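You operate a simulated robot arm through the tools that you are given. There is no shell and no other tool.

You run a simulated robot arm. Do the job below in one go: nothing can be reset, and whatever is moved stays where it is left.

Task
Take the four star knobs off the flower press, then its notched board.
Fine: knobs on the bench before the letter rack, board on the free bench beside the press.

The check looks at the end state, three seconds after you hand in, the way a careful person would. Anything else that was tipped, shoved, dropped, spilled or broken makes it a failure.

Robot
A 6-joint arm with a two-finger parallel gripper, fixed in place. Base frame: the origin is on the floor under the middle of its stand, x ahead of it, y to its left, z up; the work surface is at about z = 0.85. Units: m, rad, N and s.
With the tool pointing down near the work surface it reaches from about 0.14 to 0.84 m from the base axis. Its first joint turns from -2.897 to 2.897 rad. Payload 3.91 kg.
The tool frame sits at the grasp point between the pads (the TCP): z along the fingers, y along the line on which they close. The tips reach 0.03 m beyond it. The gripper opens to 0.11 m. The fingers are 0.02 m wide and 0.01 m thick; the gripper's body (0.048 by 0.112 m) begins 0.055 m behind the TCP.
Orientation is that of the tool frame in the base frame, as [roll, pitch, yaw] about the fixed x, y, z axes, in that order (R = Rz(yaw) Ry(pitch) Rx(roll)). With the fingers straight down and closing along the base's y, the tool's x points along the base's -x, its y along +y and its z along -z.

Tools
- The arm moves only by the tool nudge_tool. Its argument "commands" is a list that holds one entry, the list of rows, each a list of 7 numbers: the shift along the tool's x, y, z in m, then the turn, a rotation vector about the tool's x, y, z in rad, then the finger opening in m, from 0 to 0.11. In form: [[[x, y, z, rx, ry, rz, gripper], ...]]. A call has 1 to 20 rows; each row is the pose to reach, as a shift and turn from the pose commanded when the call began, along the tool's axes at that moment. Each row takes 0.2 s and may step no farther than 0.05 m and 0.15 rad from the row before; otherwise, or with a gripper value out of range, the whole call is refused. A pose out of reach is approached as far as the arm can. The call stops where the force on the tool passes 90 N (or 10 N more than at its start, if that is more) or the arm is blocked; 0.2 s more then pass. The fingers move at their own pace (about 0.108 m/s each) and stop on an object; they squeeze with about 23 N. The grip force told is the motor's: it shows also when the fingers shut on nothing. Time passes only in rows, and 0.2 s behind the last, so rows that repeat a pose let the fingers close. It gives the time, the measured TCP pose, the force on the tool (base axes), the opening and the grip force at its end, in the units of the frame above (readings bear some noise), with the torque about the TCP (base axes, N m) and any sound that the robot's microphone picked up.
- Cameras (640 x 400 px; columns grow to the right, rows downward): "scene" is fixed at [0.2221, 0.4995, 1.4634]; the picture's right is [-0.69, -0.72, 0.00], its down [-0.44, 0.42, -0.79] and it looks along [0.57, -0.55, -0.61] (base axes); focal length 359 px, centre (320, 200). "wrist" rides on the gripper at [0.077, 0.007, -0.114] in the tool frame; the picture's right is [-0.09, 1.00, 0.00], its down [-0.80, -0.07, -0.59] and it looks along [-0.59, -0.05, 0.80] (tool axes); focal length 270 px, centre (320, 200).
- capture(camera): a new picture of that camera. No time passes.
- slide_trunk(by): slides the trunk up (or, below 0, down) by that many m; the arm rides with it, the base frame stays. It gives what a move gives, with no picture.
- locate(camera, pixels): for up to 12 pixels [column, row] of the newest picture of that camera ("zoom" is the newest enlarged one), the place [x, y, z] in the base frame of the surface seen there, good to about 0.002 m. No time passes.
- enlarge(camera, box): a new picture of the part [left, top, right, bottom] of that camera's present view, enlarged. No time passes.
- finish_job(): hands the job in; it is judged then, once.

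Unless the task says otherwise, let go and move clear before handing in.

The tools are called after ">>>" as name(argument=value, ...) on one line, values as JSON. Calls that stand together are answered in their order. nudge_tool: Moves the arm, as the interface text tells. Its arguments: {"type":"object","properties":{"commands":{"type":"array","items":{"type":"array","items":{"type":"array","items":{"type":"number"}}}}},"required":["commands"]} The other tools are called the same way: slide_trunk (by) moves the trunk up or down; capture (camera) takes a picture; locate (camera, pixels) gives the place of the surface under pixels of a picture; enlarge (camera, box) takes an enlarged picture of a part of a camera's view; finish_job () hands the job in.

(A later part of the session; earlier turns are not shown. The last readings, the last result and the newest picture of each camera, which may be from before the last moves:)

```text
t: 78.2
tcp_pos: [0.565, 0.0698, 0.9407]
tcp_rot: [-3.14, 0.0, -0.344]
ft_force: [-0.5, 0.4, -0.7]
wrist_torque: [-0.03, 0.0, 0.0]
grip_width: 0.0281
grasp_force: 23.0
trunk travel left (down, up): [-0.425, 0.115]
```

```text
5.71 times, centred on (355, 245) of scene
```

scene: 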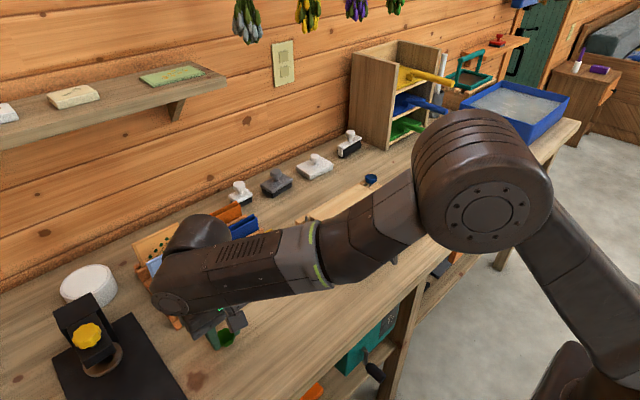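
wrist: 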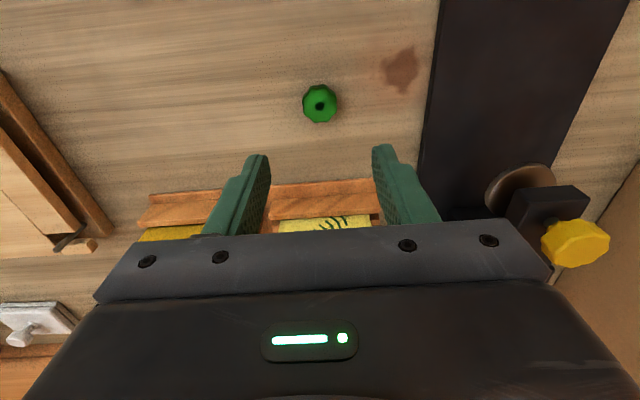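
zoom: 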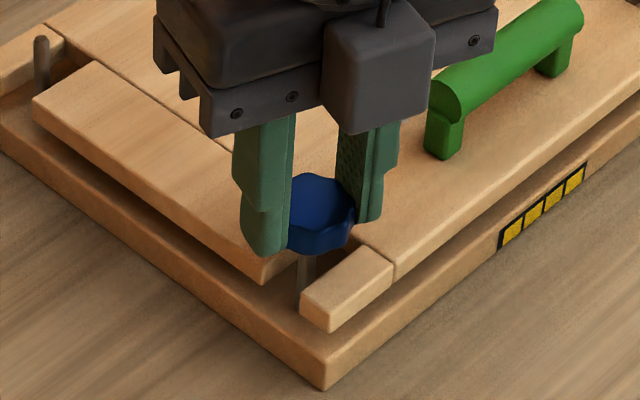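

The blue knob is free and lifts without force. I'll raise it and carry it toward (0.60, 0.31), rewinding the wrist on the way.

>>> nudge_tool(commands=[[[0, 0, -0.04, 0, 0, 0, 0.0], [0, 0, -0.08, 0, 0, 0, 0.0], [-0.0027, -0.0132, -0.08, 0, 0, 0.15, 0.0], [-0.0053, -0.0264, -0.08, 0, 0, 0.3, 0.0], [-0.008, -0.0396, -0.08, 0, 0, 0.45, 0.0], [-0.0106, -0.0528, -0.08, 0, 0, 0.6, 0.0], [-0.0133, -0.0661, -0.08, 0, 0, 0.75, 0.0], [-0.0159, -0.0793, -0.08, 0, 0, 0.9, 0.0], [-0.0186, -0.0925, -0.08, 0, 0, 1.05, 0.0], [-0.0212, -0.1057, -0.08, 0, 0, 1.2, 0.0], [-0.0239, -0.1189, -0.08, 0, 0, 1.35, 0.0], [-0.0265, -0.1321, -0.08, 0, 0, 1.5, 0.0], [-0.0292, -0.1453, -0.08, 0, 0, 1.65, 0.0], [-0.0318, -0.1585, -0.08, 0, 0, 1.8, 0.0], [-0.0345, -0.1717, -0.08, 0, 0, 1.95, 0.0], [-0.0371, -0.185, -0.08, 0, 0, 2.1, 0.0], [-0.0398, -0.1982, -0.08, 0, 0, 2.25, 0.0], [-0.0424, -0.2114, -0.08, 0, 0, 2.4, 0.0], [-0.0451, -0.2246, -0.08, 0, 0, 2.55, 0.0], [-0.0477, -0.2378, -0.08, 0, 0, 2.7, 0.0]]])

>>> capture(camera="scene")

>>> capture(camera="wrist")

```text
t: 82.4
tcp_pos: [0.6005, 0.3107, 1.02]
tcp_rot: [-3.138, 0.001, -3.044]
ft_force: [0.3, 0.2, 0.2]
wrist_torque: [0.0, 0.01, -0.02]
grip_width: 0.0286
grasp_force: 23.2
trunk travel left (down, up): [-0.425, 0.115]
```

```text
taken
```

scene: 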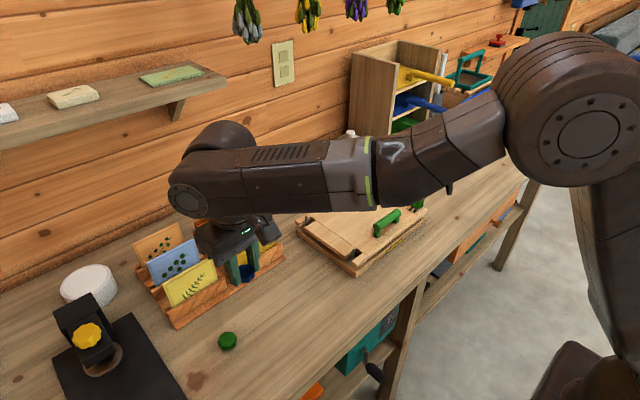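

```text
taken
```

wrist: 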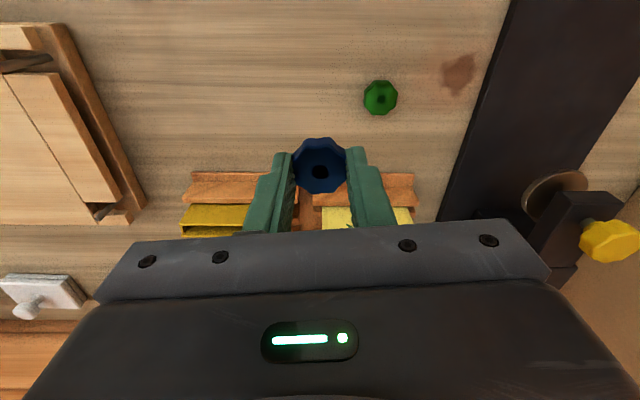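

The knob hangs clear of the rack and of the green knob. I'll shift it to y≈0.305 and lower it to about 2 mm above the expected contact.

>>> nudge_tool(commands=[[[0, -0.006, 0.04, 0, 0, 0, 0.0], [0, -0.006, 0.08, 0, 0, 0, 0.0], [0, -0.006, 0.115, 0, 0, 0, 0.0], [0, -0.006, 0.13, 0, 0, 0, 0.0], [0, -0.006, 0.1345, 0, 0, 0, 0.0], [0, -0.006, 0.1345, 0, 0, 0, 0.0]]])

>>> nudge_tool(commands=[[[0, 0, 0.001, 0, 0, 0, 0.0], [0, 0, 0.0015, 0, 0, 0, 0.0], [0, 0, 0.0015, 0, 0, 0, 0.0]]])

```text
t: 83.8
tcp_pos: [0.6008, 0.3034, 0.8855]
tcp_rot: [-3.142, 0.0, -3.044]
ft_force: [-0.7, 0.7, -0.6]
wrist_torque: [-0.02, 0.0, 0.0]
grip_width: 0.0282
grasp_force: 23.3
trunk travel left (down, up): [-0.425, 0.115]
```

```text
t: 84.6
tcp_pos: [0.6015, 0.3042, 0.884]
tcp_rot: [3.14, 0.0, -3.044]
ft_force: [0.1, -0.6, 0.4]
wrist_torque: [-0.01, 0.0, 0.02]
grip_width: 0.0283
grasp_force: 22.3
trunk travel left (down, up): [-0.425, 0.115]
```

No contact yet at z≈0.884. I'll lower in 1 mm steps.

>>> nudge_tool(commands=[[[0, 0, 0.0005, 0, 0, 0, 0.0], [0, 0, 0.001, 0, 0, 0, 0.0], [0, 0, 0.001, 0, 0, 0, 0.0]]])

>>> nudge_tool(commands=[[[0, 0, 0.0005, 0, 0, 0, 0.0], [0, 0, 0.0008, 0, 0, 0, 0.0], [0, 0, 0.0008, 0, 0, 0, 0.0]]])

```text
t: 85.4
tcp_pos: [0.6008, 0.3037, 0.8843]
tcp_rot: [-3.142, 0.001, -3.043]
ft_force: [-0.1, -1.8, 3.2]
wrist_torque: [-0.03, 0.02, 0.02]
grip_width: 0.0284
grasp_force: 22.4
trunk travel left (down, up): [-0.425, 0.115]
```

```text
t: 86.2
tcp_pos: [0.6009, 0.3027, 0.8822]
tcp_rot: [3.141, 0.002, -3.043]
ft_force: [-1.2, -0.7, 11.9]
wrist_torque: [-0.07, 0.07, 0.03]
grip_width: 0.0282
grasp_force: 23.3
trunk travel left (down, up): [-0.425, 0.115]
```

Contact is confirmed at 11.9 N. I'll back off about 1 mm, open to 0.045, and rise.

>>> nudge_tool(commands=[[[0, 0, -0.0008, 0, 0, 0, 0.0], [0, 0, -0.001, 0, 0, 0, 0.028], [0, 0, -0.001, 0, 0, 0, 0.035], [0, 0, -0.001, 0, 0, 0, 0.045], [0, 0, -0.001, 0, 0, 0, 0.045], [0, 0, -0.02, 0, 0, 0, 0.045], [0, 0, -0.05, 0, 0, 0, 0.045], [0, 0, -0.085, 0, 0, 0, 0.06], [0, 0, -0.1175, 0, 0, 0, 0.06]]])

>>> capture(camera="wrist")

>>> enlarge(camera="scene", box=[200, 270, 320, 360])

```text
t: 88.2
tcp_pos: [0.6004, 0.3025, 1.0008]
tcp_rot: [3.141, -0.001, -3.044]
ft_force: [0.1, -0.5, -0.3]
wrist_torque: [0.0, -0.01, 0.0]
grip_width: 0.0598
grasp_force: 0.1
trunk travel left (down, up): [-0.425, 0.115]
```

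```text
taken
```

wrist: 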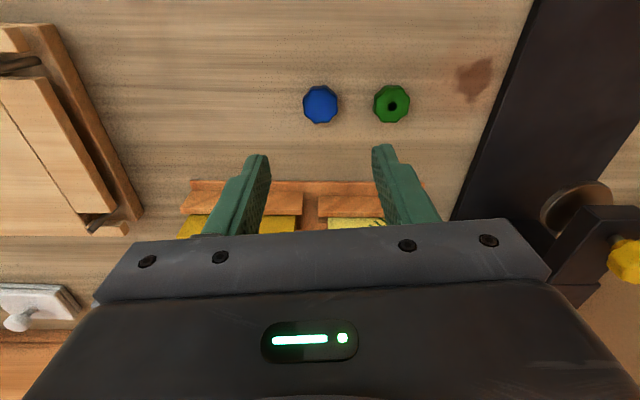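

```text
4.44 times, centred on (260, 315) of scene
```

zoom: 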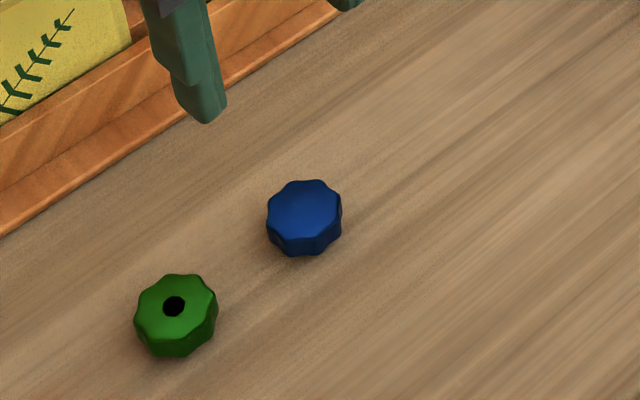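

Both knobs stand upright in front of the rack. Next I'll move over the far-right blue knob at (0.715, -0.170), rewinding to yaw about -5.05.

>>> nudge_tool(commands=[[[-0.0048, -0.0344, 0, 0, 0, 0.143, 0.06], [-0.0097, -0.0689, 0, 0, 0, 0.286, 0.06], [-0.0145, -0.1033, 0, 0, 0, 0.429, 0.06], [-0.0193, -0.1377, 0, 0, 0, 0.572, 0.06], [-0.0241, -0.1722, 0, 0, 0, 0.715, 0.06], [-0.029, -0.2066, 0, 0, 0, 0.858, 0.06], [-0.0338, -0.241, 0, 0, 0, 1.001, 0.06], [-0.0386, -0.2755, 0, 0, 0, 1.144, 0.06], [-0.0435, -0.3099, 0, 0, 0, 1.287, 0.06], [-0.0483, -0.3443, 0, 0, 0, 1.43, 0.06], [-0.0531, -0.3788, 0, 0, 0, 1.573, 0.06], [-0.0579, -0.4132, 0, 0, 0, 1.716, 0.06], [-0.0628, -0.4477, 0, 0, 0, 1.859, 0.06], [-0.0676, -0.4821, 0, 0, 0, 2.0, 0.06], [-0.0676, -0.4821, 0, 0, 0, 2.0, 0.06]]])

>>> enlarge(camera="wrist", box=[270, 80, 370, 180])

>>> enlarge(camera="scene", box=[290, 150, 440, 280])

```text
t: 91.4
tcp_pos: [0.7148, -0.1688, 1.0001]
tcp_rot: [-3.139, 0.0, 1.24]
ft_force: [0.3, -0.6, -0.4]
wrist_torque: [0.01, 0.04, 0.01]
grip_width: 0.0602
grasp_force: 0.1
trunk travel left (down, up): [-0.425, 0.115]
```

```text
4.00 times, centred on (320, 130) of wrist
```

zoom: 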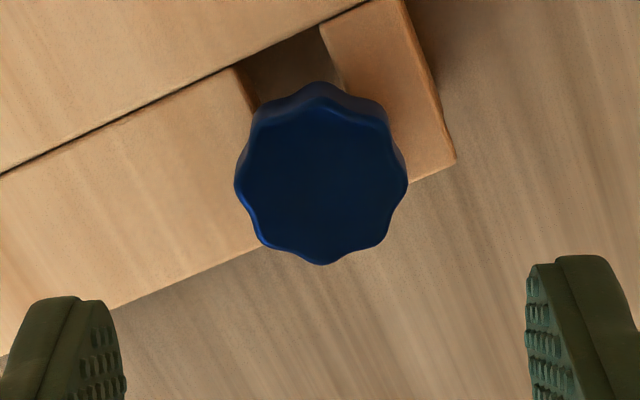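

```text
3.08 times, centred on (365, 215) of scene
```

zoom: 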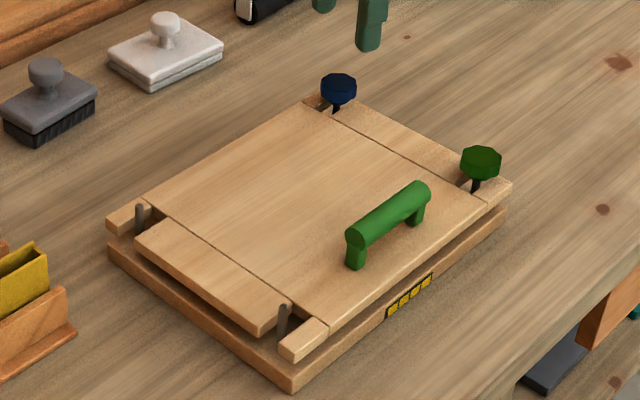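

The knob is centred in the wrist view. I'll descend, close, and turn 1.8 rad counter-clockwise.

>>> nudge_tool(commands=[[[0, 0, 0.03, 0, 0, 0, 0.06], [0, 0, 0.055, 0, 0, 0, 0.06], [0, 0, 0.064, 0, 0, 0, 0.06], [0, 0, 0.068, 0, 0, 0, 0.06], [0, 0, 0.068, 0, 0, 0, 0.03], [0, 0, 0.068, 0, 0, 0, 0.0], [0, 0, 0.068, 0, 0, 0, 0.0], [0, 0, 0.068, 0, 0, 0, 0.0], [0, 0, 0.0679, 0, 0, -0.15, 0.0], [0, 0, 0.0678, 0, 0, -0.3, 0.0], [0, 0, 0.0677, 0, 0, -0.45, 0.0], [0, 0, 0.0676, 0, 0, -0.6, 0.0], [0, 0, 0.0675, 0, 0, -0.75, 0.0], [0, 0, 0.0674, 0, 0, -0.9, 0.0], [0, 0, 0.0673, 0, 0, -1.05, 0.0], [0, 0, 0.0671, 0, 0, -1.2, 0.0], [0, 0, 0.067, 0, 0, -1.35, 0.0], [0, 0, 0.0669, 0, 0, -1.5, 0.0], [0, 0, 0.0668, 0, 0, -1.65, 0.0], [0, 0, 0.0667, 0, 0, -1.8, 0.0]]])

>>> enlarge(camera="wrist", box=[260, 110, 380, 220])

```text
t: 95.6
tcp_pos: [0.7135, -0.1693, 0.9334]
tcp_rot: [3.141, -0.001, 3.043]
ft_force: [-8.2, -0.7, -0.4]
wrist_torque: [0.04, 0.24, 0.01]
grip_width: 0.0304
grasp_force: 22.8
trunk travel left (down, up): [-0.425, 0.115]
```

```text
3.64 times, centred on (320, 165) of wrist
```

zoom: 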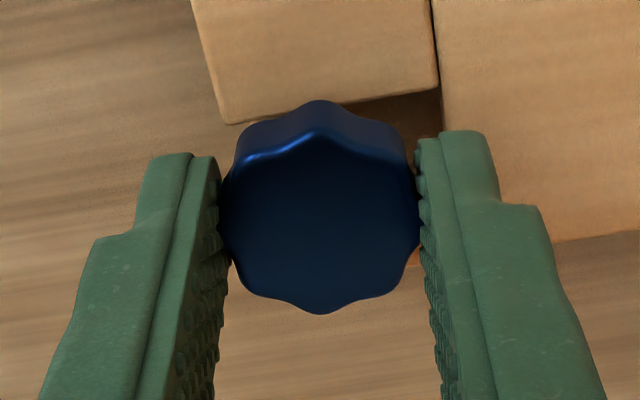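

The turn is going well, with -8 N side force saying the knob lies slightly toward -x. I'll shift 0.8 mm that way and continue 2.7 rad.

>>> nudge_tool(commands=[[[0.0008, 0, -0.0001, 0, 0, -0.15, 0.0], [0.0008, 0, -0.0002, 0, 0, -0.3, 0.0], [0.0008, 0, -0.0003, 0, 0, -0.45, 0.0], [0.0008, 0, -0.0004, 0, 0, -0.6, 0.0], [0.0008, 0, -0.0005, 0, 0, -0.75, 0.0], [0.0008, 0, -0.0006, 0, 0, -0.9, 0.0], [0.0008, 0, -0.0007, 0, 0, -1.05, 0.0], [0.0008, 0, -0.0008, 0, 0, -1.2, 0.0], [0.0008, 0, -0.0009, 0, 0, -1.35, 0.0], [0.0008, 0, -0.001, 0, 0, -1.5, 0.0], [0.0008, 0, -0.0011, 0, 0, -1.65, 0.0], [0.0008, 0, -0.0012, 0, 0, -1.8, 0.0], [0.0008, 0, -0.0013, 0, 0, -1.95, 0.0], [0.0008, 0, -0.0014, 0, 0, -2.1, 0.0], [0.0008, 0, -0.0015, 0, 0, -2.25, 0.0], [0.0008, 0, -0.0016, 0, 0, -2.4, 0.0], [0.0008, 0, -0.0017, 0, 0, -2.55, 0.0], [0.0008, 0, -0.0018, 0, 0, -2.7, 0.0]]])

>>> nudge_tool(commands=[[[0, 0, -0.001, 0, 0, 0, 0.0], [0, 0, -0.002, 0, 0, 0, 0.0], [0, 0, -0.002, 0, 0, 0, 0.0]]])

>>> enlarge(camera="wrist", box=[260, 110, 380, 220])

```text
t: 99.4
tcp_pos: [0.7138, -0.1692, 0.9356]
tcp_rot: [3.141, 0.003, -0.541]
ft_force: [-7.9, -1.0, -1.1]
wrist_torque: [0.02, 0.22, -0.02]
grip_width: 0.0294
grasp_force: 22.6
trunk travel left (down, up): [-0.425, 0.115]
```

```text
t: 100.2
tcp_pos: [0.714, -0.1684, 0.9362]
tcp_rot: [3.141, 0.003, -0.544]
ft_force: [-9.7, -1.8, -11.5]
wrist_torque: [-0.07, 0.25, 0.01]
grip_width: 0.029
grasp_force: 22.8
trunk travel left (down, up): [-0.425, 0.115]
```

```text
3.64 times, centred on (320, 165) of wrist
```

zoom: 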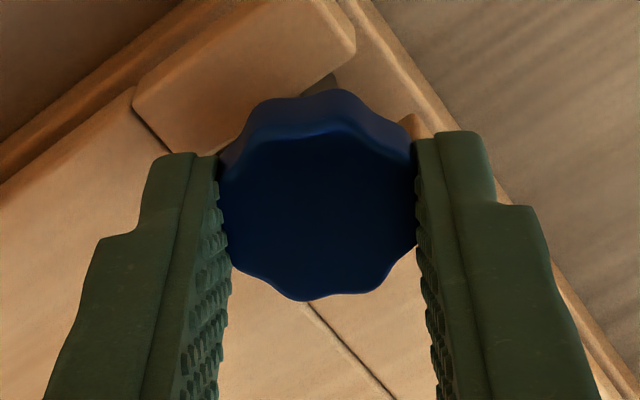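

It's still threaded at -11.5 N, and the knob slipped slightly in the pads (the lobe moved to (335,92)). I'll turn the safe remaining 0.2 rad and see if the pull drops.

>>> nudge_tool(commands=[[[0, 0, 0.001, 0, 0, -0.07, 0.0], [0, 0, 0.001, 0, 0, -0.14, 0.0], [0, 0, 0.001, 0, 0, -0.2, 0.0], [0, 0, 0.001, 0, 0, -0.2, 0.0]]])

>>> enlarge(camera="scene", box=[330, 150, 420, 220])

```text
t: 101.2
tcp_pos: [0.7143, -0.1677, 0.9371]
tcp_rot: [-3.142, -0.001, -0.342]
ft_force: [-0.2, 0.4, -0.3]
wrist_torque: [-0.01, -0.01, -0.01]
grip_width: 0.0286
grasp_force: 22.9
trunk travel left (down, up): [-0.425, 0.115]
```

```text
5.71 times, centred on (375, 185) of scene
```

zoom: 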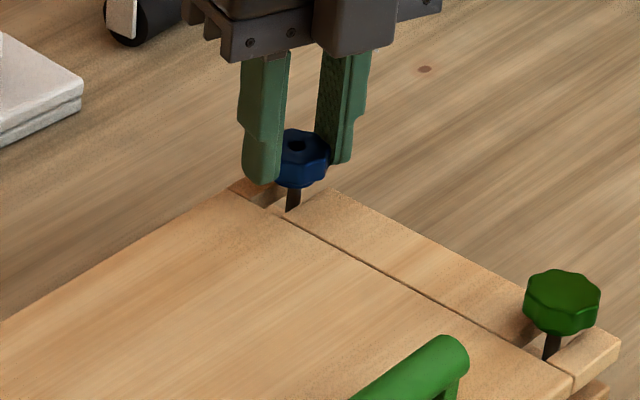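

All forces dropped to zero, so the knob has come free. I'll confirm with a lift.

>>> nudge_tool(commands=[[[0, 0, -0.002, 0, 0, 0, 0.0], [0, 0, -0.004, 0, 0, 0, 0.0], [0, 0, -0.006, 0, 0, 0, 0.0], [0, 0, -0.006, 0, 0, 0, 0.0]]])

>>> enlarge(camera="scene", box=[330, 150, 420, 220])

>>> enlarge(camera="wrist", box=[260, 110, 380, 220])

```text
t: 102.2
tcp_pos: [0.7146, -0.168, 0.943]
tcp_rot: [3.141, 0.0, -0.343]
ft_force: [-0.4, -0.1, 0.0]
wrist_torque: [0.01, -0.02, 0.02]
grip_width: 0.0285
grasp_force: 22.9
trunk travel left (down, up): [-0.425, 0.115]
```

```text
5.71 times, centred on (375, 185) of scene
```

zoom: 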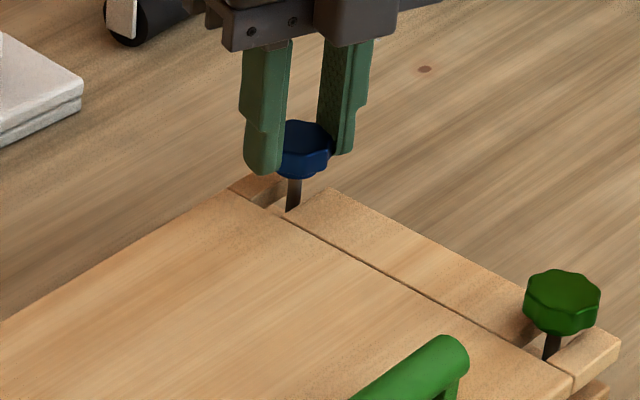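

```text
3.64 times, centred on (320, 165) of wrist
```

zoom: 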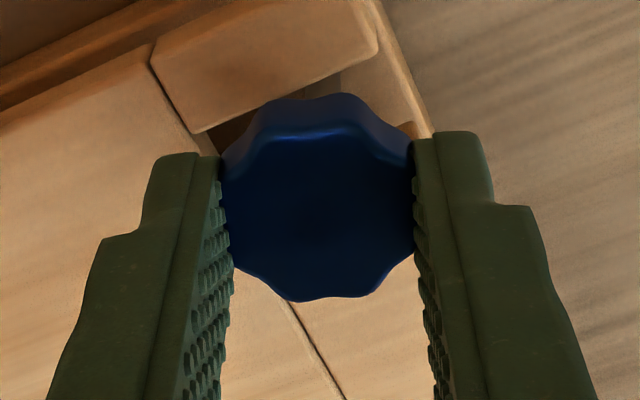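

The knob is off its stud. I'll raise it and carry it to (0.60, 0.24), rewinding the wrist on the way.

>>> nudge_tool(commands=[[[0, 0, -0.04, 0, 0, 0, 0.0], [0, 0, -0.078, 0, 0, 0, 0.0], [-0.0136, -0.0192, -0.078, 0, 0, 0.15, 0.0], [-0.0272, -0.0384, -0.078, 0, 0, 0.3, 0.0], [-0.0408, -0.0577, -0.078, 0, 0, 0.45, 0.0], [-0.0544, -0.0769, -0.078, 0, 0, 0.6, 0.0], [-0.0679, -0.0961, -0.078, 0, 0, 0.75, 0.0], [-0.0815, -0.1153, -0.078, 0, 0, 0.9, 0.0], [-0.0951, -0.1346, -0.078, 0, 0, 1.05, 0.0], [-0.1087, -0.1538, -0.078, 0, 0, 1.2, 0.0], [-0.1223, -0.173, -0.078, 0, 0, 1.35, 0.0], [-0.1359, -0.1922, -0.078, 0, 0, 1.5, 0.0], [-0.1495, -0.2114, -0.078, 0, 0, 1.65, 0.0], [-0.1631, -0.2307, -0.078, 0, 0, 1.8, 0.0], [-0.1767, -0.2499, -0.078, 0, 0, 1.95, 0.0], [-0.1903, -0.2691, -0.078, 0, 0, 2.1, 0.0], [-0.2038, -0.2883, -0.078, 0, 0, 2.25, 0.0], [-0.2174, -0.3076, -0.078, 0, 0, 2.4, 0.0], [-0.231, -0.3268, -0.078, 0, 0, 2.55, 0.0], [-0.2446, -0.346, -0.078, 0, 0, 2.7, 0.0]]])

>>> capture(camera="wrist")

>>> capture(camera="scene")

```text
t: 106.4
tcp_pos: [0.6004, 0.2384, 1.0201]
tcp_rot: [-3.14, 0.0, -3.046]
ft_force: [-0.3, 0.2, -1.0]
wrist_torque: [0.04, -0.01, 0.01]
grip_width: 0.0284
grasp_force: 22.6
trunk travel left (down, up): [-0.425, 0.115]
```

```text
taken
```

wrist: 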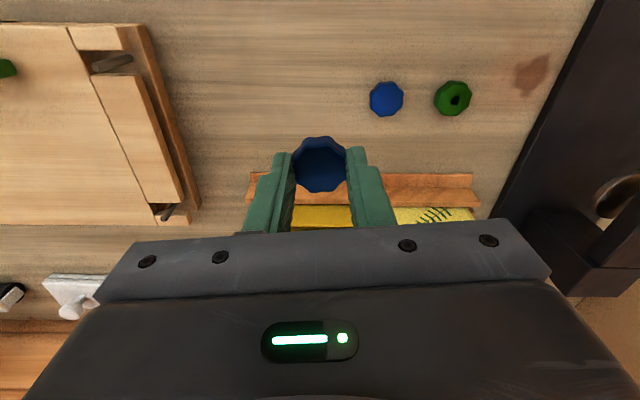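

```text
taken
```

scene: 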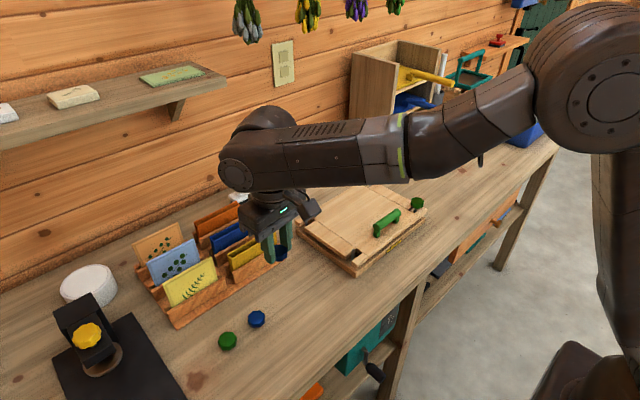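

The target spot at (0.60, 0.24) is clear. I'll lower to about 3 mm above the expected contact, then step down.

>>> nudge_tool(commands=[[[0, 0, 0.04, 0, 0, 0, 0.0], [0, 0, 0.08, 0, 0, 0, 0.0], [0, 0, 0.115, 0, 0, 0, 0.0], [0, 0, 0.13, 0, 0, 0, 0.0], [0, 0, 0.134, 0, 0, 0, 0.0], [0, 0, 0.134, 0, 0, 0, 0.0]]])

>>> nudge_tool(commands=[[[0, 0, 0.001, 0, 0, 0, 0.0], [0, 0, 0.0015, 0, 0, 0, 0.0], [0, 0, 0.0015, 0, 0, 0, 0.0]]])

```text
t: 107.8
tcp_pos: [0.6009, 0.2382, 0.8861]
tcp_rot: [-3.141, 0.002, -3.043]
ft_force: [0.6, -0.1, -0.5]
wrist_torque: [-0.01, 0.0, -0.01]
grip_width: 0.0285
grasp_force: 23.9
trunk travel left (down, up): [-0.425, 0.115]
```

```text
t: 108.6
tcp_pos: [0.6001, 0.2389, 0.8848]
tcp_rot: [-3.141, 0.001, -3.042]
ft_force: [-0.7, -0.1, 2.0]
wrist_torque: [-0.01, -0.04, 0.04]
grip_width: 0.0284
grasp_force: 23.3
trunk travel left (down, up): [-0.425, 0.115]
```

>>> nudge_tool(commands=[[[0, 0, 0.0005, 0, 0, 0, 0.0], [0, 0, 0.001, 0, 0, 0, 0.0], [0, 0, 0.001, 0, 0, 0, 0.0]]])

```text
t: 109.4
tcp_pos: [0.6015, 0.238, 0.8852]
tcp_rot: [-3.14, 0.002, -3.046]
ft_force: [0.3, 0.3, 10.0]
wrist_torque: [0.03, 0.03, 0.04]
grip_width: 0.0285
grasp_force: 22.9
trunk travel left (down, up): [-0.425, 0.115]
```

Contact is confirmed at 10 N. I'll back off 0.8 mm, open to 0.045 and rise.

>>> nudge_tool(commands=[[[0, 0, -0.0006, 0, 0, 0, 0.0], [0, 0, -0.0008, 0, 0, 0, 0.028], [0, 0, -0.0008, 0, 0, 0, 0.035], [0, 0, -0.0008, 0, 0, 0, 0.045], [0, 0, -0.0008, 0, 0, 0, 0.045], [0, 0, -0.02, 0, 0, 0, 0.045], [0, 0, -0.05, 0, 0, 0, 0.045], [0, 0, -0.085, 0, 0, 0, 0.06], [0, 0, -0.1165, 0, 0, 0, 0.06]]])

>>> capture(camera="wrist")

>>> enlarge(camera="scene", box=[200, 270, 320, 360])

```text
t: 111.4
tcp_pos: [0.6013, 0.2399, 0.9997]
tcp_rot: [-3.142, -0.001, -3.042]
ft_force: [-0.9, -0.7, -0.5]
wrist_torque: [0.0, -0.01, 0.01]
grip_width: 0.0597
grasp_force: 0.1
trunk travel left (down, up): [-0.425, 0.115]
```

```text
taken
```

wrist: 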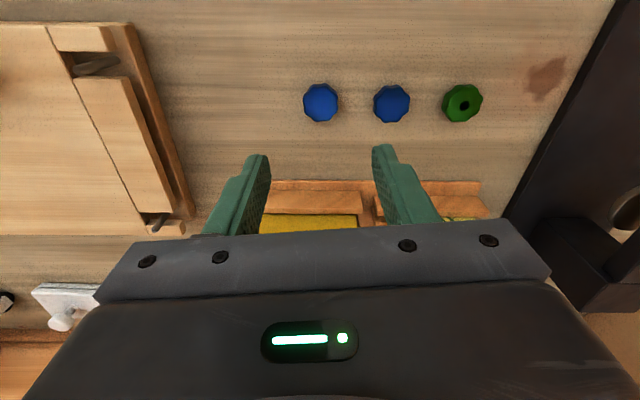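

```text
4.44 times, centred on (260, 315) of scene
```

zoom: 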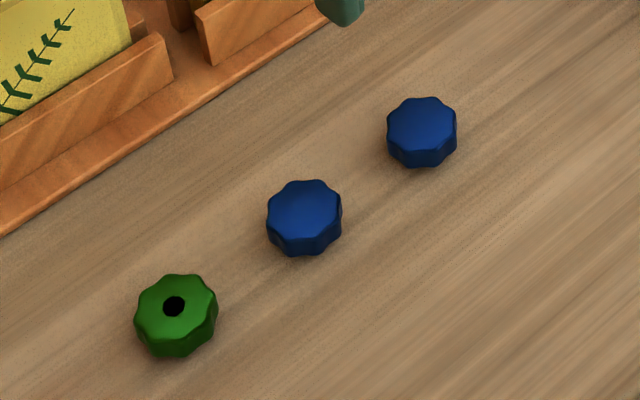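

Three knobs are in a row before the rack. Now I'll go to the last one, near-right green at (0.565, -0.170), rewinding to yaw about -5.29.

>>> nudge_tool(commands=[[[0.0051, -0.0269, 0, 0, 0, 0.15, 0.06], [0.0101, -0.0538, 0, 0, 0, 0.3, 0.06], [0.0152, -0.0807, 0, 0, 0, 0.45, 0.06], [0.0203, -0.1076, 0, 0, 0, 0.6, 0.06], [0.0254, -0.1345, 0, 0, 0, 0.75, 0.06], [0.0304, -0.1614, 0, 0, 0, 0.9, 0.06], [0.0355, -0.1883, 0, 0, 0, 1.05, 0.06], [0.0406, -0.2152, 0, 0, 0, 1.2, 0.06], [0.0456, -0.2421, 0, 0, 0, 1.35, 0.06], [0.0507, -0.269, 0, 0, 0, 1.5, 0.06], [0.0558, -0.2959, 0, 0, 0, 1.65, 0.06], [0.0609, -0.3228, 0, 0, 0, 1.8, 0.06], [0.0659, -0.3497, 0, 0, 0, 1.95, 0.06], [0.071, -0.3766, 0, 0, 0, 2.1, 0.06], [0.0761, -0.4035, 0, 0, 0, 2.25, 0.06], [0.0761, -0.4035, 0, 0, 0, 2.25, 0.06]]])

>>> enlarge(camera="wrist", box=[270, 80, 370, 180])

>>> locate(camera="zoom", pixels=[[320, 180], [250, 180], [390, 180], [320, 240], [270, 220], [370, 220], [320, 120]])

```text
t: 114.8
tcp_pos: [0.5641, -0.17, 1.0004]
tcp_rot: [-3.14, 0.001, 0.988]
ft_force: [-0.7, -0.4, 0.7]
wrist_torque: [-0.01, -0.01, 0.01]
grip_width: 0.0599
grasp_force: 0.1
trunk travel left (down, up): [-0.425, 0.115]
```

```text
4.00 times, centred on (320, 130) of wrist
```

zoom: 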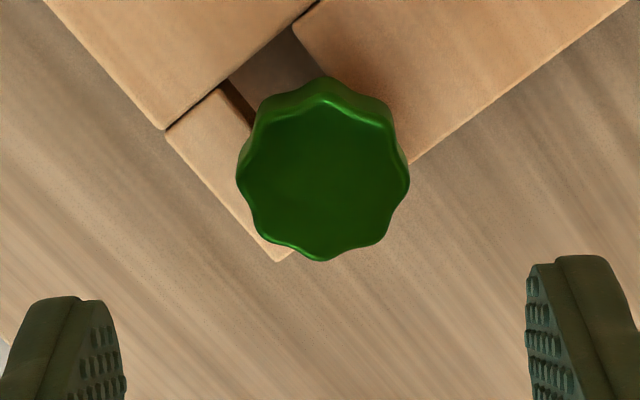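

```text
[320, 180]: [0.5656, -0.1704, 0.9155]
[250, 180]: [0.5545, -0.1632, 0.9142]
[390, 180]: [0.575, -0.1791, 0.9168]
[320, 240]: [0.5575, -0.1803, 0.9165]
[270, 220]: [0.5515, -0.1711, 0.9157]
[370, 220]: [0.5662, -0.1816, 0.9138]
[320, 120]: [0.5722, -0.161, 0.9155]
```

The knob is centred. I'll descend, close, and turn 1.8 rad counter-clockwise.

>>> nudge_tool(commands=[[[0, 0, 0.03, 0, 0, 0, 0.06], [0, 0, 0.055, 0, 0, 0, 0.06], [0, 0, 0.064, 0, 0, 0, 0.06], [0, 0, 0.0685, 0, 0, 0, 0.06], [0, 0, 0.0685, 0, 0, 0, 0.03], [0, 0, 0.0685, 0, 0, 0, 0.0], [0, 0, 0.0685, 0, 0, 0, 0.0], [0, 0, 0.0685, 0, 0, 0, 0.0], [0, 0, 0.0684, 0, 0, -0.15, 0.0], [0, 0, 0.0683, 0, 0, -0.3, 0.0], [0, 0, 0.0682, 0, 0, -0.45, 0.0], [0, 0, 0.0681, 0, 0, -0.6, 0.0], [0, 0, 0.068, 0, 0, -0.75, 0.0], [0, 0, 0.0679, 0, 0, -0.9, 0.0], [0, 0, 0.0678, 0, 0, -1.05, 0.0], [0, 0, 0.0676, 0, 0, -1.2, 0.0], [0, 0, 0.0675, 0, 0, -1.35, 0.0], [0, 0, 0.0674, 0, 0, -1.5, 0.0], [0, 0, 0.0673, 0, 0, -1.65, 0.0], [0, 0, 0.0672, 0, 0, -1.8, 0.0]]])

>>> enlarge(camera="wrist", box=[260, 110, 380, 220])

```text
t: 119.0
tcp_pos: [0.5646, -0.1693, 0.9333]
tcp_rot: [-3.14, 0.001, 2.791]
ft_force: [2.5, 1.9, -2.6]
wrist_torque: [0.1, -0.13, 0.02]
grip_width: 0.0302
grasp_force: 22.7
trunk travel left (down, up): [-0.425, 0.115]
```

```text
3.64 times, centred on (320, 165) of wrist
```

zoom: 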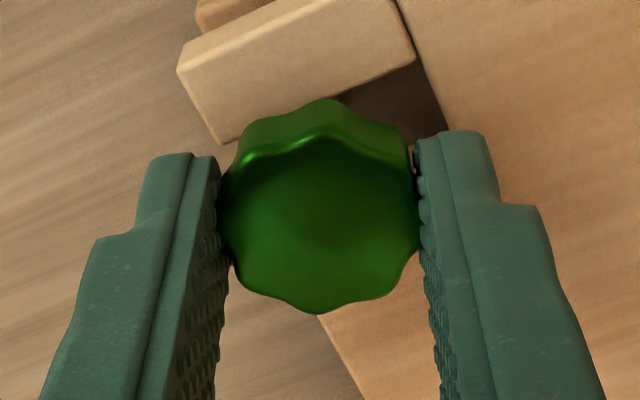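

The turn continues with small forces. I'll turn 3.0 rad more with a matching lift and then test the lift.

>>> nudge_tool(commands=[[[0, 0, 0, 0, 0, -0.15, 0.0], [0, 0, -0.0001, 0, 0, -0.3, 0.0], [0, 0, -0.0002, 0, 0, -0.45, 0.0], [0, 0, -0.0003, 0, 0, -0.6, 0.0], [0, 0, -0.0004, 0, 0, -0.75, 0.0], [0, 0, -0.0005, 0, 0, -0.9, 0.0], [0, 0, -0.0006, 0, 0, -1.05, 0.0], [0, 0, -0.0007, 0, 0, -1.2, 0.0], [0, 0, -0.0008, 0, 0, -1.35, 0.0], [0, 0, -0.0009, 0, 0, -1.5, 0.0], [0, 0, -0.001, 0, 0, -1.65, 0.0], [0, 0, -0.0011, 0, 0, -1.8, 0.0], [0, 0, -0.0012, 0, 0, -1.95, 0.0], [0, 0, -0.0013, 0, 0, -2.1, 0.0], [0, 0, -0.0014, 0, 0, -2.25, 0.0], [0, 0, -0.0015, 0, 0, -2.4, 0.0], [0, 0, -0.0016, 0, 0, -2.55, 0.0], [0, 0, -0.0017, 0, 0, -2.7, 0.0], [0, 0, -0.0018, 0, 0, -2.85, 0.0], [0, 0, -0.0019, 0, 0, -3.0, 0.0]]])

>>> nudge_tool(commands=[[[0, 0, -0.001, 0, 0, 0, 0.0], [0, 0, -0.002, 0, 0, 0, 0.0], [0, 0, -0.002, 0, 0, 0, 0.0]]])

>>> enlarge(camera="wrist", box=[260, 110, 380, 220])

>>> enlarge(camera="scene", box=[370, 170, 460, 240])

```text
t: 123.2
tcp_pos: [0.5638, -0.1698, 0.9359]
tcp_rot: [3.139, 0.002, -0.493]
ft_force: [0.3, -0.2, -1.0]
wrist_torque: [0.0, -0.05, -0.03]
grip_width: 0.0298
grasp_force: 23.2
trunk travel left (down, up): [-0.425, 0.115]
```

```text
t: 124.0
tcp_pos: [0.5645, -0.169, 0.9376]
tcp_rot: [-3.141, 0.0, -0.495]
ft_force: [0.0, 0.2, -0.4]
wrist_torque: [0.02, 0.04, 0.03]
grip_width: 0.03
grasp_force: 23.3
trunk travel left (down, up): [-0.425, 0.115]
```

```text
3.64 times, centred on (320, 165) of wrist
```

zoom: 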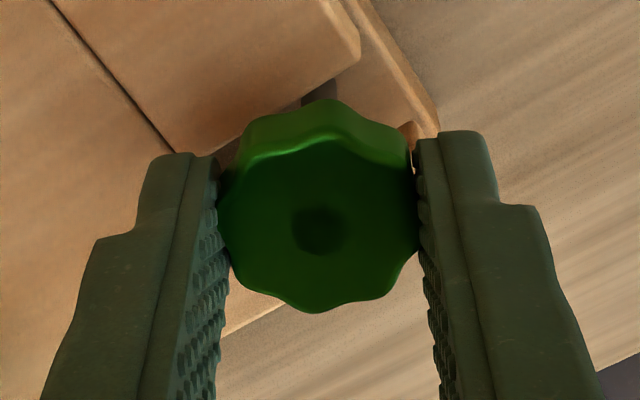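

```text
5.71 times, centred on (415, 205) of scene
```

zoom: 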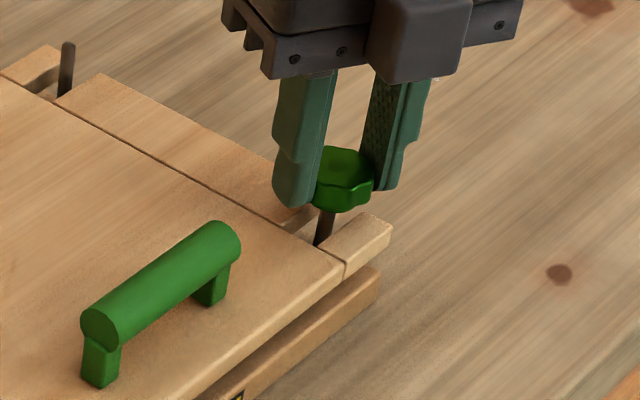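

The last knob is free and lifting. I'll raise it and carry it to (0.545, 0.272), in front of the row, rewinding the wrist.

>>> nudge_tool(commands=[[[0, 0, -0.03, 0, 0, 0, 0.0], [0, 0, -0.06, 0, 0, 0, 0.0], [0, 0, -0.082, 0, 0, 0, 0.0], [-0.0133, -0.0223, -0.082, 0, 0, 0.15, 0.0], [-0.0266, -0.0446, -0.082, 0, 0, 0.3, 0.0], [-0.04, -0.067, -0.082, 0, 0, 0.45, 0.0], [-0.0533, -0.0893, -0.082, 0, 0, 0.6, 0.0], [-0.0666, -0.1116, -0.082, 0, 0, 0.75, 0.0], [-0.0799, -0.1339, -0.082, 0, 0, 0.9, 0.0], [-0.0932, -0.1562, -0.082, 0, 0, 1.05, 0.0], [-0.1066, -0.1786, -0.082, 0, 0, 1.2, 0.0], [-0.1199, -0.2009, -0.082, 0, 0, 1.35, 0.0], [-0.1332, -0.2232, -0.082, 0, 0, 1.5, 0.0], [-0.1465, -0.2455, -0.082, 0, 0, 1.65, 0.0], [-0.1599, -0.2679, -0.082, 0, 0, 1.8, 0.0], [-0.1732, -0.2902, -0.082, 0, 0, 1.95, 0.0], [-0.1865, -0.3125, -0.082, 0, 0, 2.1, 0.0], [-0.1998, -0.3348, -0.082, 0, 0, 2.25, 0.0], [-0.2132, -0.3572, -0.082, 0, 0, 2.4, 0.0], [-0.2265, -0.3795, -0.082, 0, 0, 2.55, 0.0]]])

>>> capture(camera="wrist")

>>> capture(camera="scene")

```text
t: 128.2
tcp_pos: [0.5444, 0.2722, 1.0182]
tcp_rot: [-3.14, -0.002, -3.046]
ft_force: [-0.3, 0.5, 0.7]
wrist_torque: [0.0, 0.03, -0.01]
grip_width: 0.0297
grasp_force: 23.0
trunk travel left (down, up): [-0.425, 0.115]
```

```text
taken
```

wrist: 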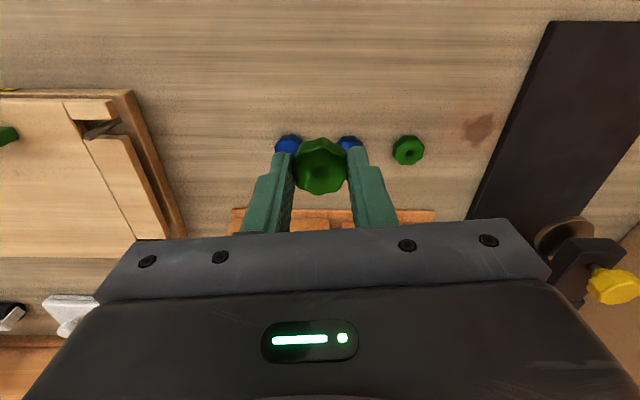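

```text
taken
```

scene: 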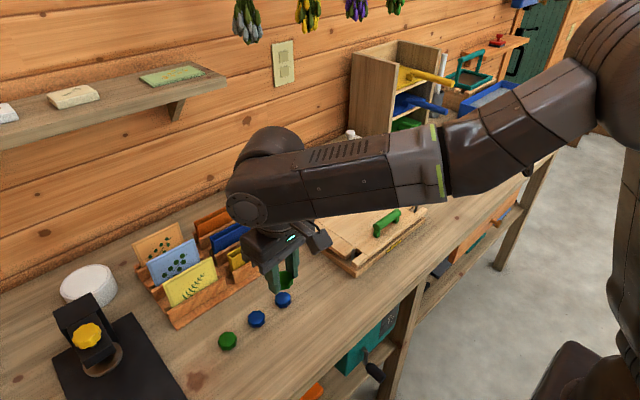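

The spot in front of the row is clear. I'll lower to about 2 mm above the expected contact and step down.

>>> nudge_tool(commands=[[[0, 0, 0.04, 0, 0, 0, 0.0], [0, 0, 0.08, 0, 0, 0, 0.0], [0, 0, 0.115, 0, 0, 0, 0.0], [0, 0, 0.129, 0, 0, 0, 0.0], [0, 0, 0.133, 0, 0, 0, 0.0], [0, 0, 0.133, 0, 0, 0, 0.0]]])

>>> nudge_tool(commands=[[[0, 0, 0.0008, 0, 0, 0, 0.0], [0, 0, 0.0012, 0, 0, 0, 0.0], [0, 0, 0.0012, 0, 0, 0, 0.0]]])

>>> nudge_tool(commands=[[[0, 0, 0.0005, 0, 0, 0, 0.0], [0, 0, 0.0008, 0, 0, 0, 0.0], [0, 0, 0.0008, 0, 0, 0, 0.0]]])

```text
t: 129.6
tcp_pos: [0.5454, 0.2712, 0.8845]
tcp_rot: [3.142, 0.0, -3.044]
ft_force: [-1.2, -0.4, 0.1]
wrist_torque: [-0.02, -0.01, -0.04]
grip_width: 0.0295
grasp_force: 23.3
trunk travel left (down, up): [-0.425, 0.115]
```

```text
t: 130.4
tcp_pos: [0.5449, 0.2717, 0.885]
tcp_rot: [3.141, -0.001, -3.045]
ft_force: [0.0, 0.3, -0.7]
wrist_torque: [0.0, -0.01, 0.02]
grip_width: 0.0298
grasp_force: 22.4
trunk travel left (down, up): [-0.425, 0.115]
```

```text
t: 131.2
tcp_pos: [0.5443, 0.2723, 0.8831]
tcp_rot: [3.14, 0.001, -3.045]
ft_force: [0.4, 0.3, 0.2]
wrist_torque: [0.02, 0.02, 0.01]
grip_width: 0.0299
grasp_force: 23.6
trunk travel left (down, up): [-0.425, 0.115]
```

No contact yet. I'll continue in 0.8 mm steps.

>>> nudge_tool(commands=[[[0, 0, 0.0005, 0, 0, 0, 0.0], [0, 0, 0.0008, 0, 0, 0, 0.0], [0, 0, 0.0008, 0, 0, 0, 0.0]]])

>>> nudge_tool(commands=[[[0, 0, 0.0005, 0, 0, 0, 0.0], [0, 0, 0.0008, 0, 0, 0, 0.0], [0, 0, 0.0008, 0, 0, 0, 0.0]]])

```text
t: 132.0
tcp_pos: [0.5445, 0.2716, 0.8835]
tcp_rot: [-3.141, 0.002, -3.044]
ft_force: [1.0, -0.3, 7.9]
wrist_torque: [-0.02, -0.01, 0.02]
grip_width: 0.0295
grasp_force: 23.0
trunk travel left (down, up): [-0.425, 0.115]
```

```text
t: 132.8
tcp_pos: [0.5452, 0.2724, 0.8801]
tcp_rot: [-3.141, 0.0, -3.044]
ft_force: [2.2, -1.8, 9.8]
wrist_torque: [-0.04, -0.05, 0.05]
grip_width: 0.0294
grasp_force: 22.9
trunk travel left (down, up): [-0.425, 0.115]
```

Contact is confirmed at 8 to 10 N. I'll back off, open and rise, then check all four knobs.

>>> nudge_tool(commands=[[[0, 0, -0.0008, 0, 0, 0, 0.0], [0, 0, -0.001, 0, 0, 0, 0.029], [0, 0, -0.001, 0, 0, 0, 0.035], [0, 0, -0.001, 0, 0, 0, 0.045], [0, 0, -0.001, 0, 0, 0, 0.045], [0, 0, -0.02, 0, 0, 0, 0.045], [0, 0, -0.05, 0, 0, 0, 0.045], [0, 0, -0.085, 0, 0, 0, 0.06], [0, 0, -0.118, 0, 0, 0, 0.06]]])

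>>> capture(camera="wrist")

>>> enlarge(camera="scene", box=[200, 250, 340, 360])

```text
t: 134.8
tcp_pos: [0.545, 0.2718, 1.0002]
tcp_rot: [-3.141, 0.001, -3.044]
ft_force: [-0.4, 0.6, 0.1]
wrist_torque: [-0.06, 0.01, -0.01]
grip_width: 0.0598
grasp_force: 0.1
trunk travel left (down, up): [-0.425, 0.115]
```

```text
taken
```

wrist: 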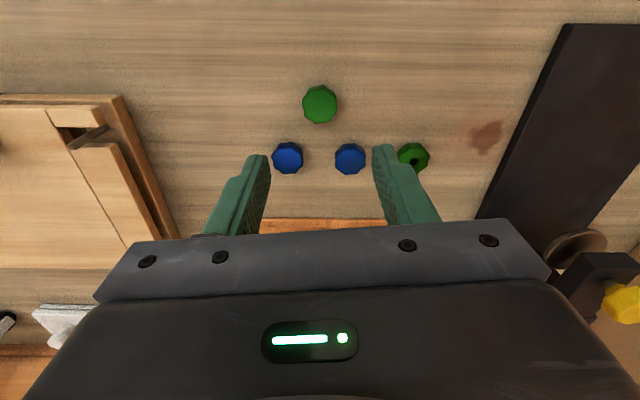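

```text
3.64 times, centred on (270, 305) of scene
```

zoom: 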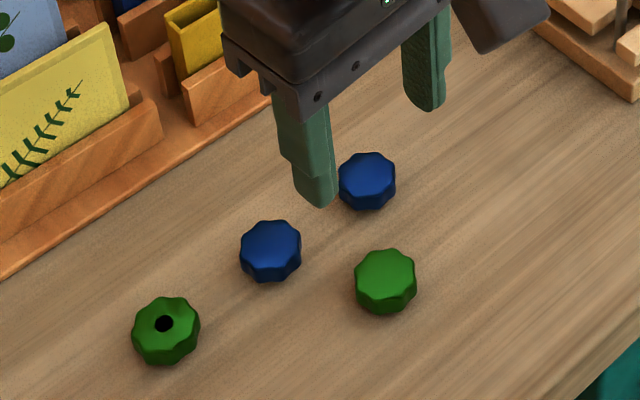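

All four knobs stand upright on the bench in front of the rack. For the board, I'll measure the handle, board edges, base, studs and the free bench to its right.

>>> nudge_tool(commands=[[[0.0, -0.03, -0.02, 0, 0, 0, 0.06], [0.0, -0.06, -0.05, 0, 0, 0, 0.06], [0.02, -0.1, -0.07, 0, 0, 0, 0.08], [0.04, -0.14, -0.07, 0, 0, 0, 0.08], [0.06, -0.18, -0.07, 0, 0, 0, 0.08], [0.06, -0.22, -0.07, 0, 0, 0, 0.08], [0.06, -0.26, -0.07, 0, 0, 0, 0.08], [0.06, -0.3, -0.07, 0, 0, 0, 0.08], [0.06, -0.32, -0.07, 0, 0, 0, 0.08], [0.06, -0.32, -0.07, 0, 0, 0, 0.08]]])

>>> capture(camera="wrist")

>>> capture(camera="scene")

```text
t: 137.0
tcp_pos: [0.5164, -0.0536, 1.0704]
tcp_rot: [-3.139, 0.001, -3.044]
ft_force: [-0.2, 0.6, 0.7]
wrist_torque: [0.0, -0.01, 0.02]
grip_width: 0.0799
grasp_force: 0.0
trunk travel left (down, up): [-0.425, 0.115]
```

```text
taken
```

wrist: 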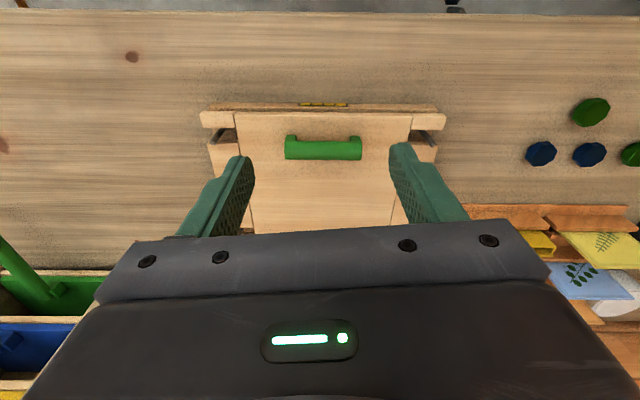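

```text
taken
```

scene: 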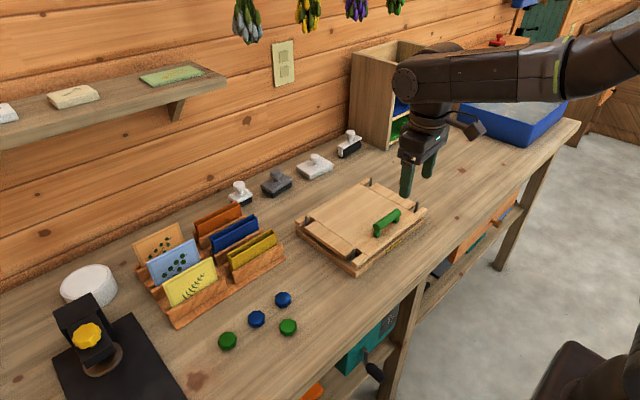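

The press is clear of knobs, with the handle visible at wrist (323,148). I'll enlarge and measure.

>>> enlarge(camera="wrist", box=[195, 90, 455, 240])

>>> locate(camera="wrist", pixels=[[286, 148], [298, 148], [323, 148], [348, 148], [360, 148], [323, 140], [323, 156], [323, 120], [323, 112], [203, 118], [445, 120], [292, 138]])

>>> enlarge(camera="scene", box=[360, 195, 430, 265])

```text
2.46 times, centred on (325, 165) of wrist
```

zoom: 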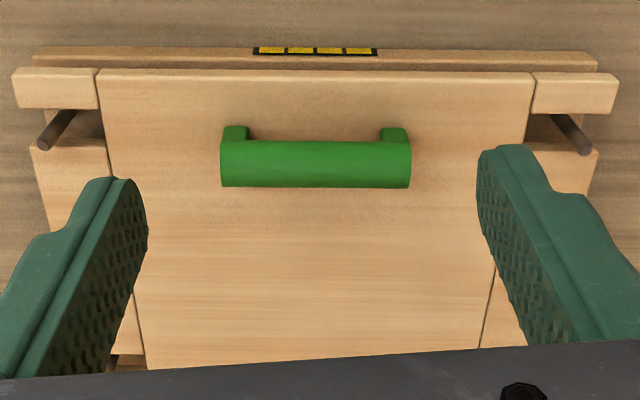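

```text
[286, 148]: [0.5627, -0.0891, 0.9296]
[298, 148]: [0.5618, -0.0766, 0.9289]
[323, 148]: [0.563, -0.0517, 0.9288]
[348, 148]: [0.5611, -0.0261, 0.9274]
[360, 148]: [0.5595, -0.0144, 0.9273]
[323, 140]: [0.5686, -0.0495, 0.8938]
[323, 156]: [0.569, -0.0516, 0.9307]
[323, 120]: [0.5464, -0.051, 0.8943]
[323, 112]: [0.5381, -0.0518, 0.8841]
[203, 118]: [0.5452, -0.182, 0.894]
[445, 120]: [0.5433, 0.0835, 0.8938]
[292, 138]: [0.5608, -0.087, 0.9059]
```

```text
5.71 times, centred on (395, 230) of scene
```

zoom: 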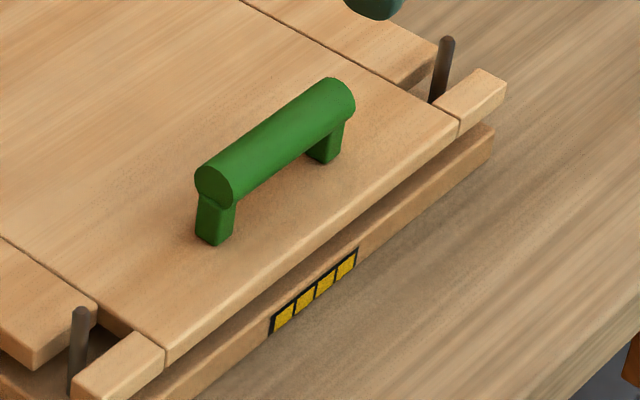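

The bar runs y from -0.090 to -0.013 at x≈0.567 with its top at z≈0.931, and the board's front edge is at x≈0.545. The handle is off-centre, so I'll turn the gripper to close along x across the bar and look from above.

>>> nudge_tool(commands=[[[-0.0043, -0.0002, 0.003, 0, 0, 0.139, 0.06], [-0.0085, -0.0005, 0.006, 0, 0, 0.278, 0.06], [-0.0128, -0.0007, 0.01, 0, 0, 0.417, 0.06], [-0.017, -0.001, 0.013, 0, 0, 0.556, 0.06], [-0.0213, -0.0012, 0.017, 0, 0, 0.695, 0.06], [-0.0256, -0.0015, 0.02, 0, 0, 0.834, 0.06], [-0.0298, -0.0017, 0.023, 0, 0, 0.973, 0.06], [-0.0341, -0.0019, 0.027, 0, 0, 1.112, 0.06], [-0.0383, -0.0022, 0.03, 0, 0, 1.251, 0.06], [-0.0426, -0.0024, 0.033, 0, 0, 1.39, 0.06], [-0.0468, -0.0027, 0.037, 0, 0, 1.529, 0.06], [-0.0511, -0.0029, 0.04, 0, 0, 1.67, 0.06], [-0.0511, -0.0029, 0.04, 0, 0, 1.67, 0.06]]])

>>> capture(camera="wrist")

>>> enlarge(camera="wrist", box=[250, 60, 390, 180])

>>> capture(camera="scene")

```text
t: 139.8
tcp_pos: [0.5679, -0.0506, 1.0297]
tcp_rot: [3.141, -0.001, 1.569]
ft_force: [-0.4, -0.3, -0.1]
wrist_torque: [-0.07, 0.05, -0.02]
grip_width: 0.0598
grasp_force: 0.0
trunk travel left (down, up): [-0.425, 0.115]
```

```text
taken
```

wrist: 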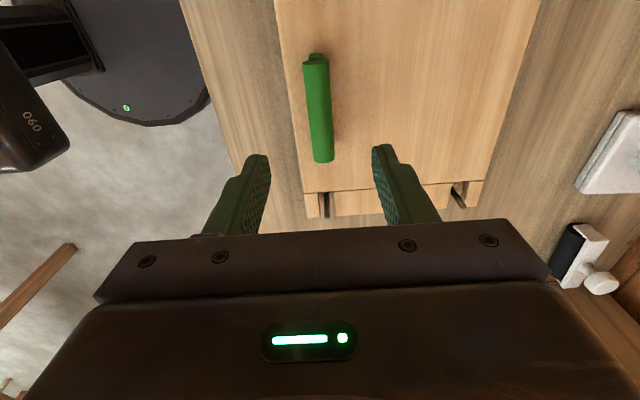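

```text
3.33 times, centred on (320, 120) of wrist
```

zoom: 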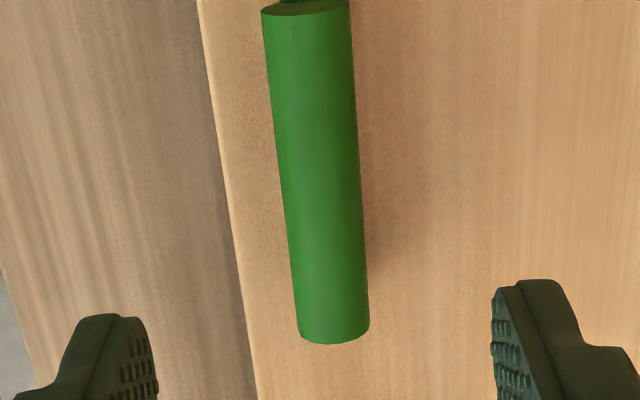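

```text
taken
```

scene: 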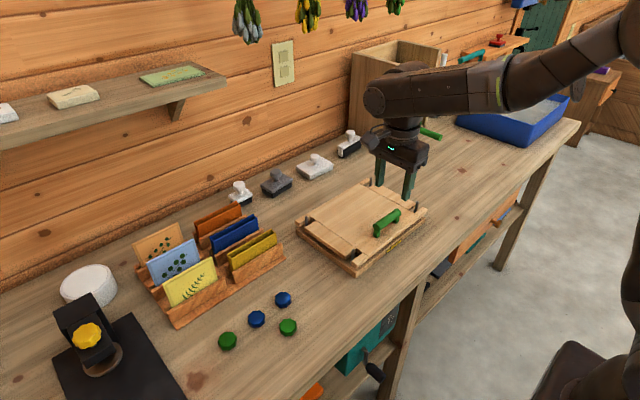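

The bar is centred between the fingers at zoom (322,200). I'll verify the bar's place and diameter, and locate the free bench to the right and the organizer handles.

>>> locate(camera="zoom", pixels=[[323, 200], [290, 200], [356, 200], [315, 100], [330, 300], [300, 20], [335, 335], [240, 200], [215, 100], [420, 200]])

>>> locate(camera="scene", pixels=[[432, 134], [440, 137], [446, 160], [470, 160], [500, 165], [540, 140], [520, 165], [465, 122], [480, 200], [450, 230], [560, 120], [440, 185]])

```text
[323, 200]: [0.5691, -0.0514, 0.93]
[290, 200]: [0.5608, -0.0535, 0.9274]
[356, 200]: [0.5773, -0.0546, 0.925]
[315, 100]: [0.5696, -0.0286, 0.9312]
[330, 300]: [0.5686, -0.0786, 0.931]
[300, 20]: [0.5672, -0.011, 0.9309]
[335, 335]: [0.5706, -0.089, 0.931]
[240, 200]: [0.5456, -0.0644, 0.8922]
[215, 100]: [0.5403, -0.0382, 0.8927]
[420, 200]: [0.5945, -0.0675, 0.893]
```

```text
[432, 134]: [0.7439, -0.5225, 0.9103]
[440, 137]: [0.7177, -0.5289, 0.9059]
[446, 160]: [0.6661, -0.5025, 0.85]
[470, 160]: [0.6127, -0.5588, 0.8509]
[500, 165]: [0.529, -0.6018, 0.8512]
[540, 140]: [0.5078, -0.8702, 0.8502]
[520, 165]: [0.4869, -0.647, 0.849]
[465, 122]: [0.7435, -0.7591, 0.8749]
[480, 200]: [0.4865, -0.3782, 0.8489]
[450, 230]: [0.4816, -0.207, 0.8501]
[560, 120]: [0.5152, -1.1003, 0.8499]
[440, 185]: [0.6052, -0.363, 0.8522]
```

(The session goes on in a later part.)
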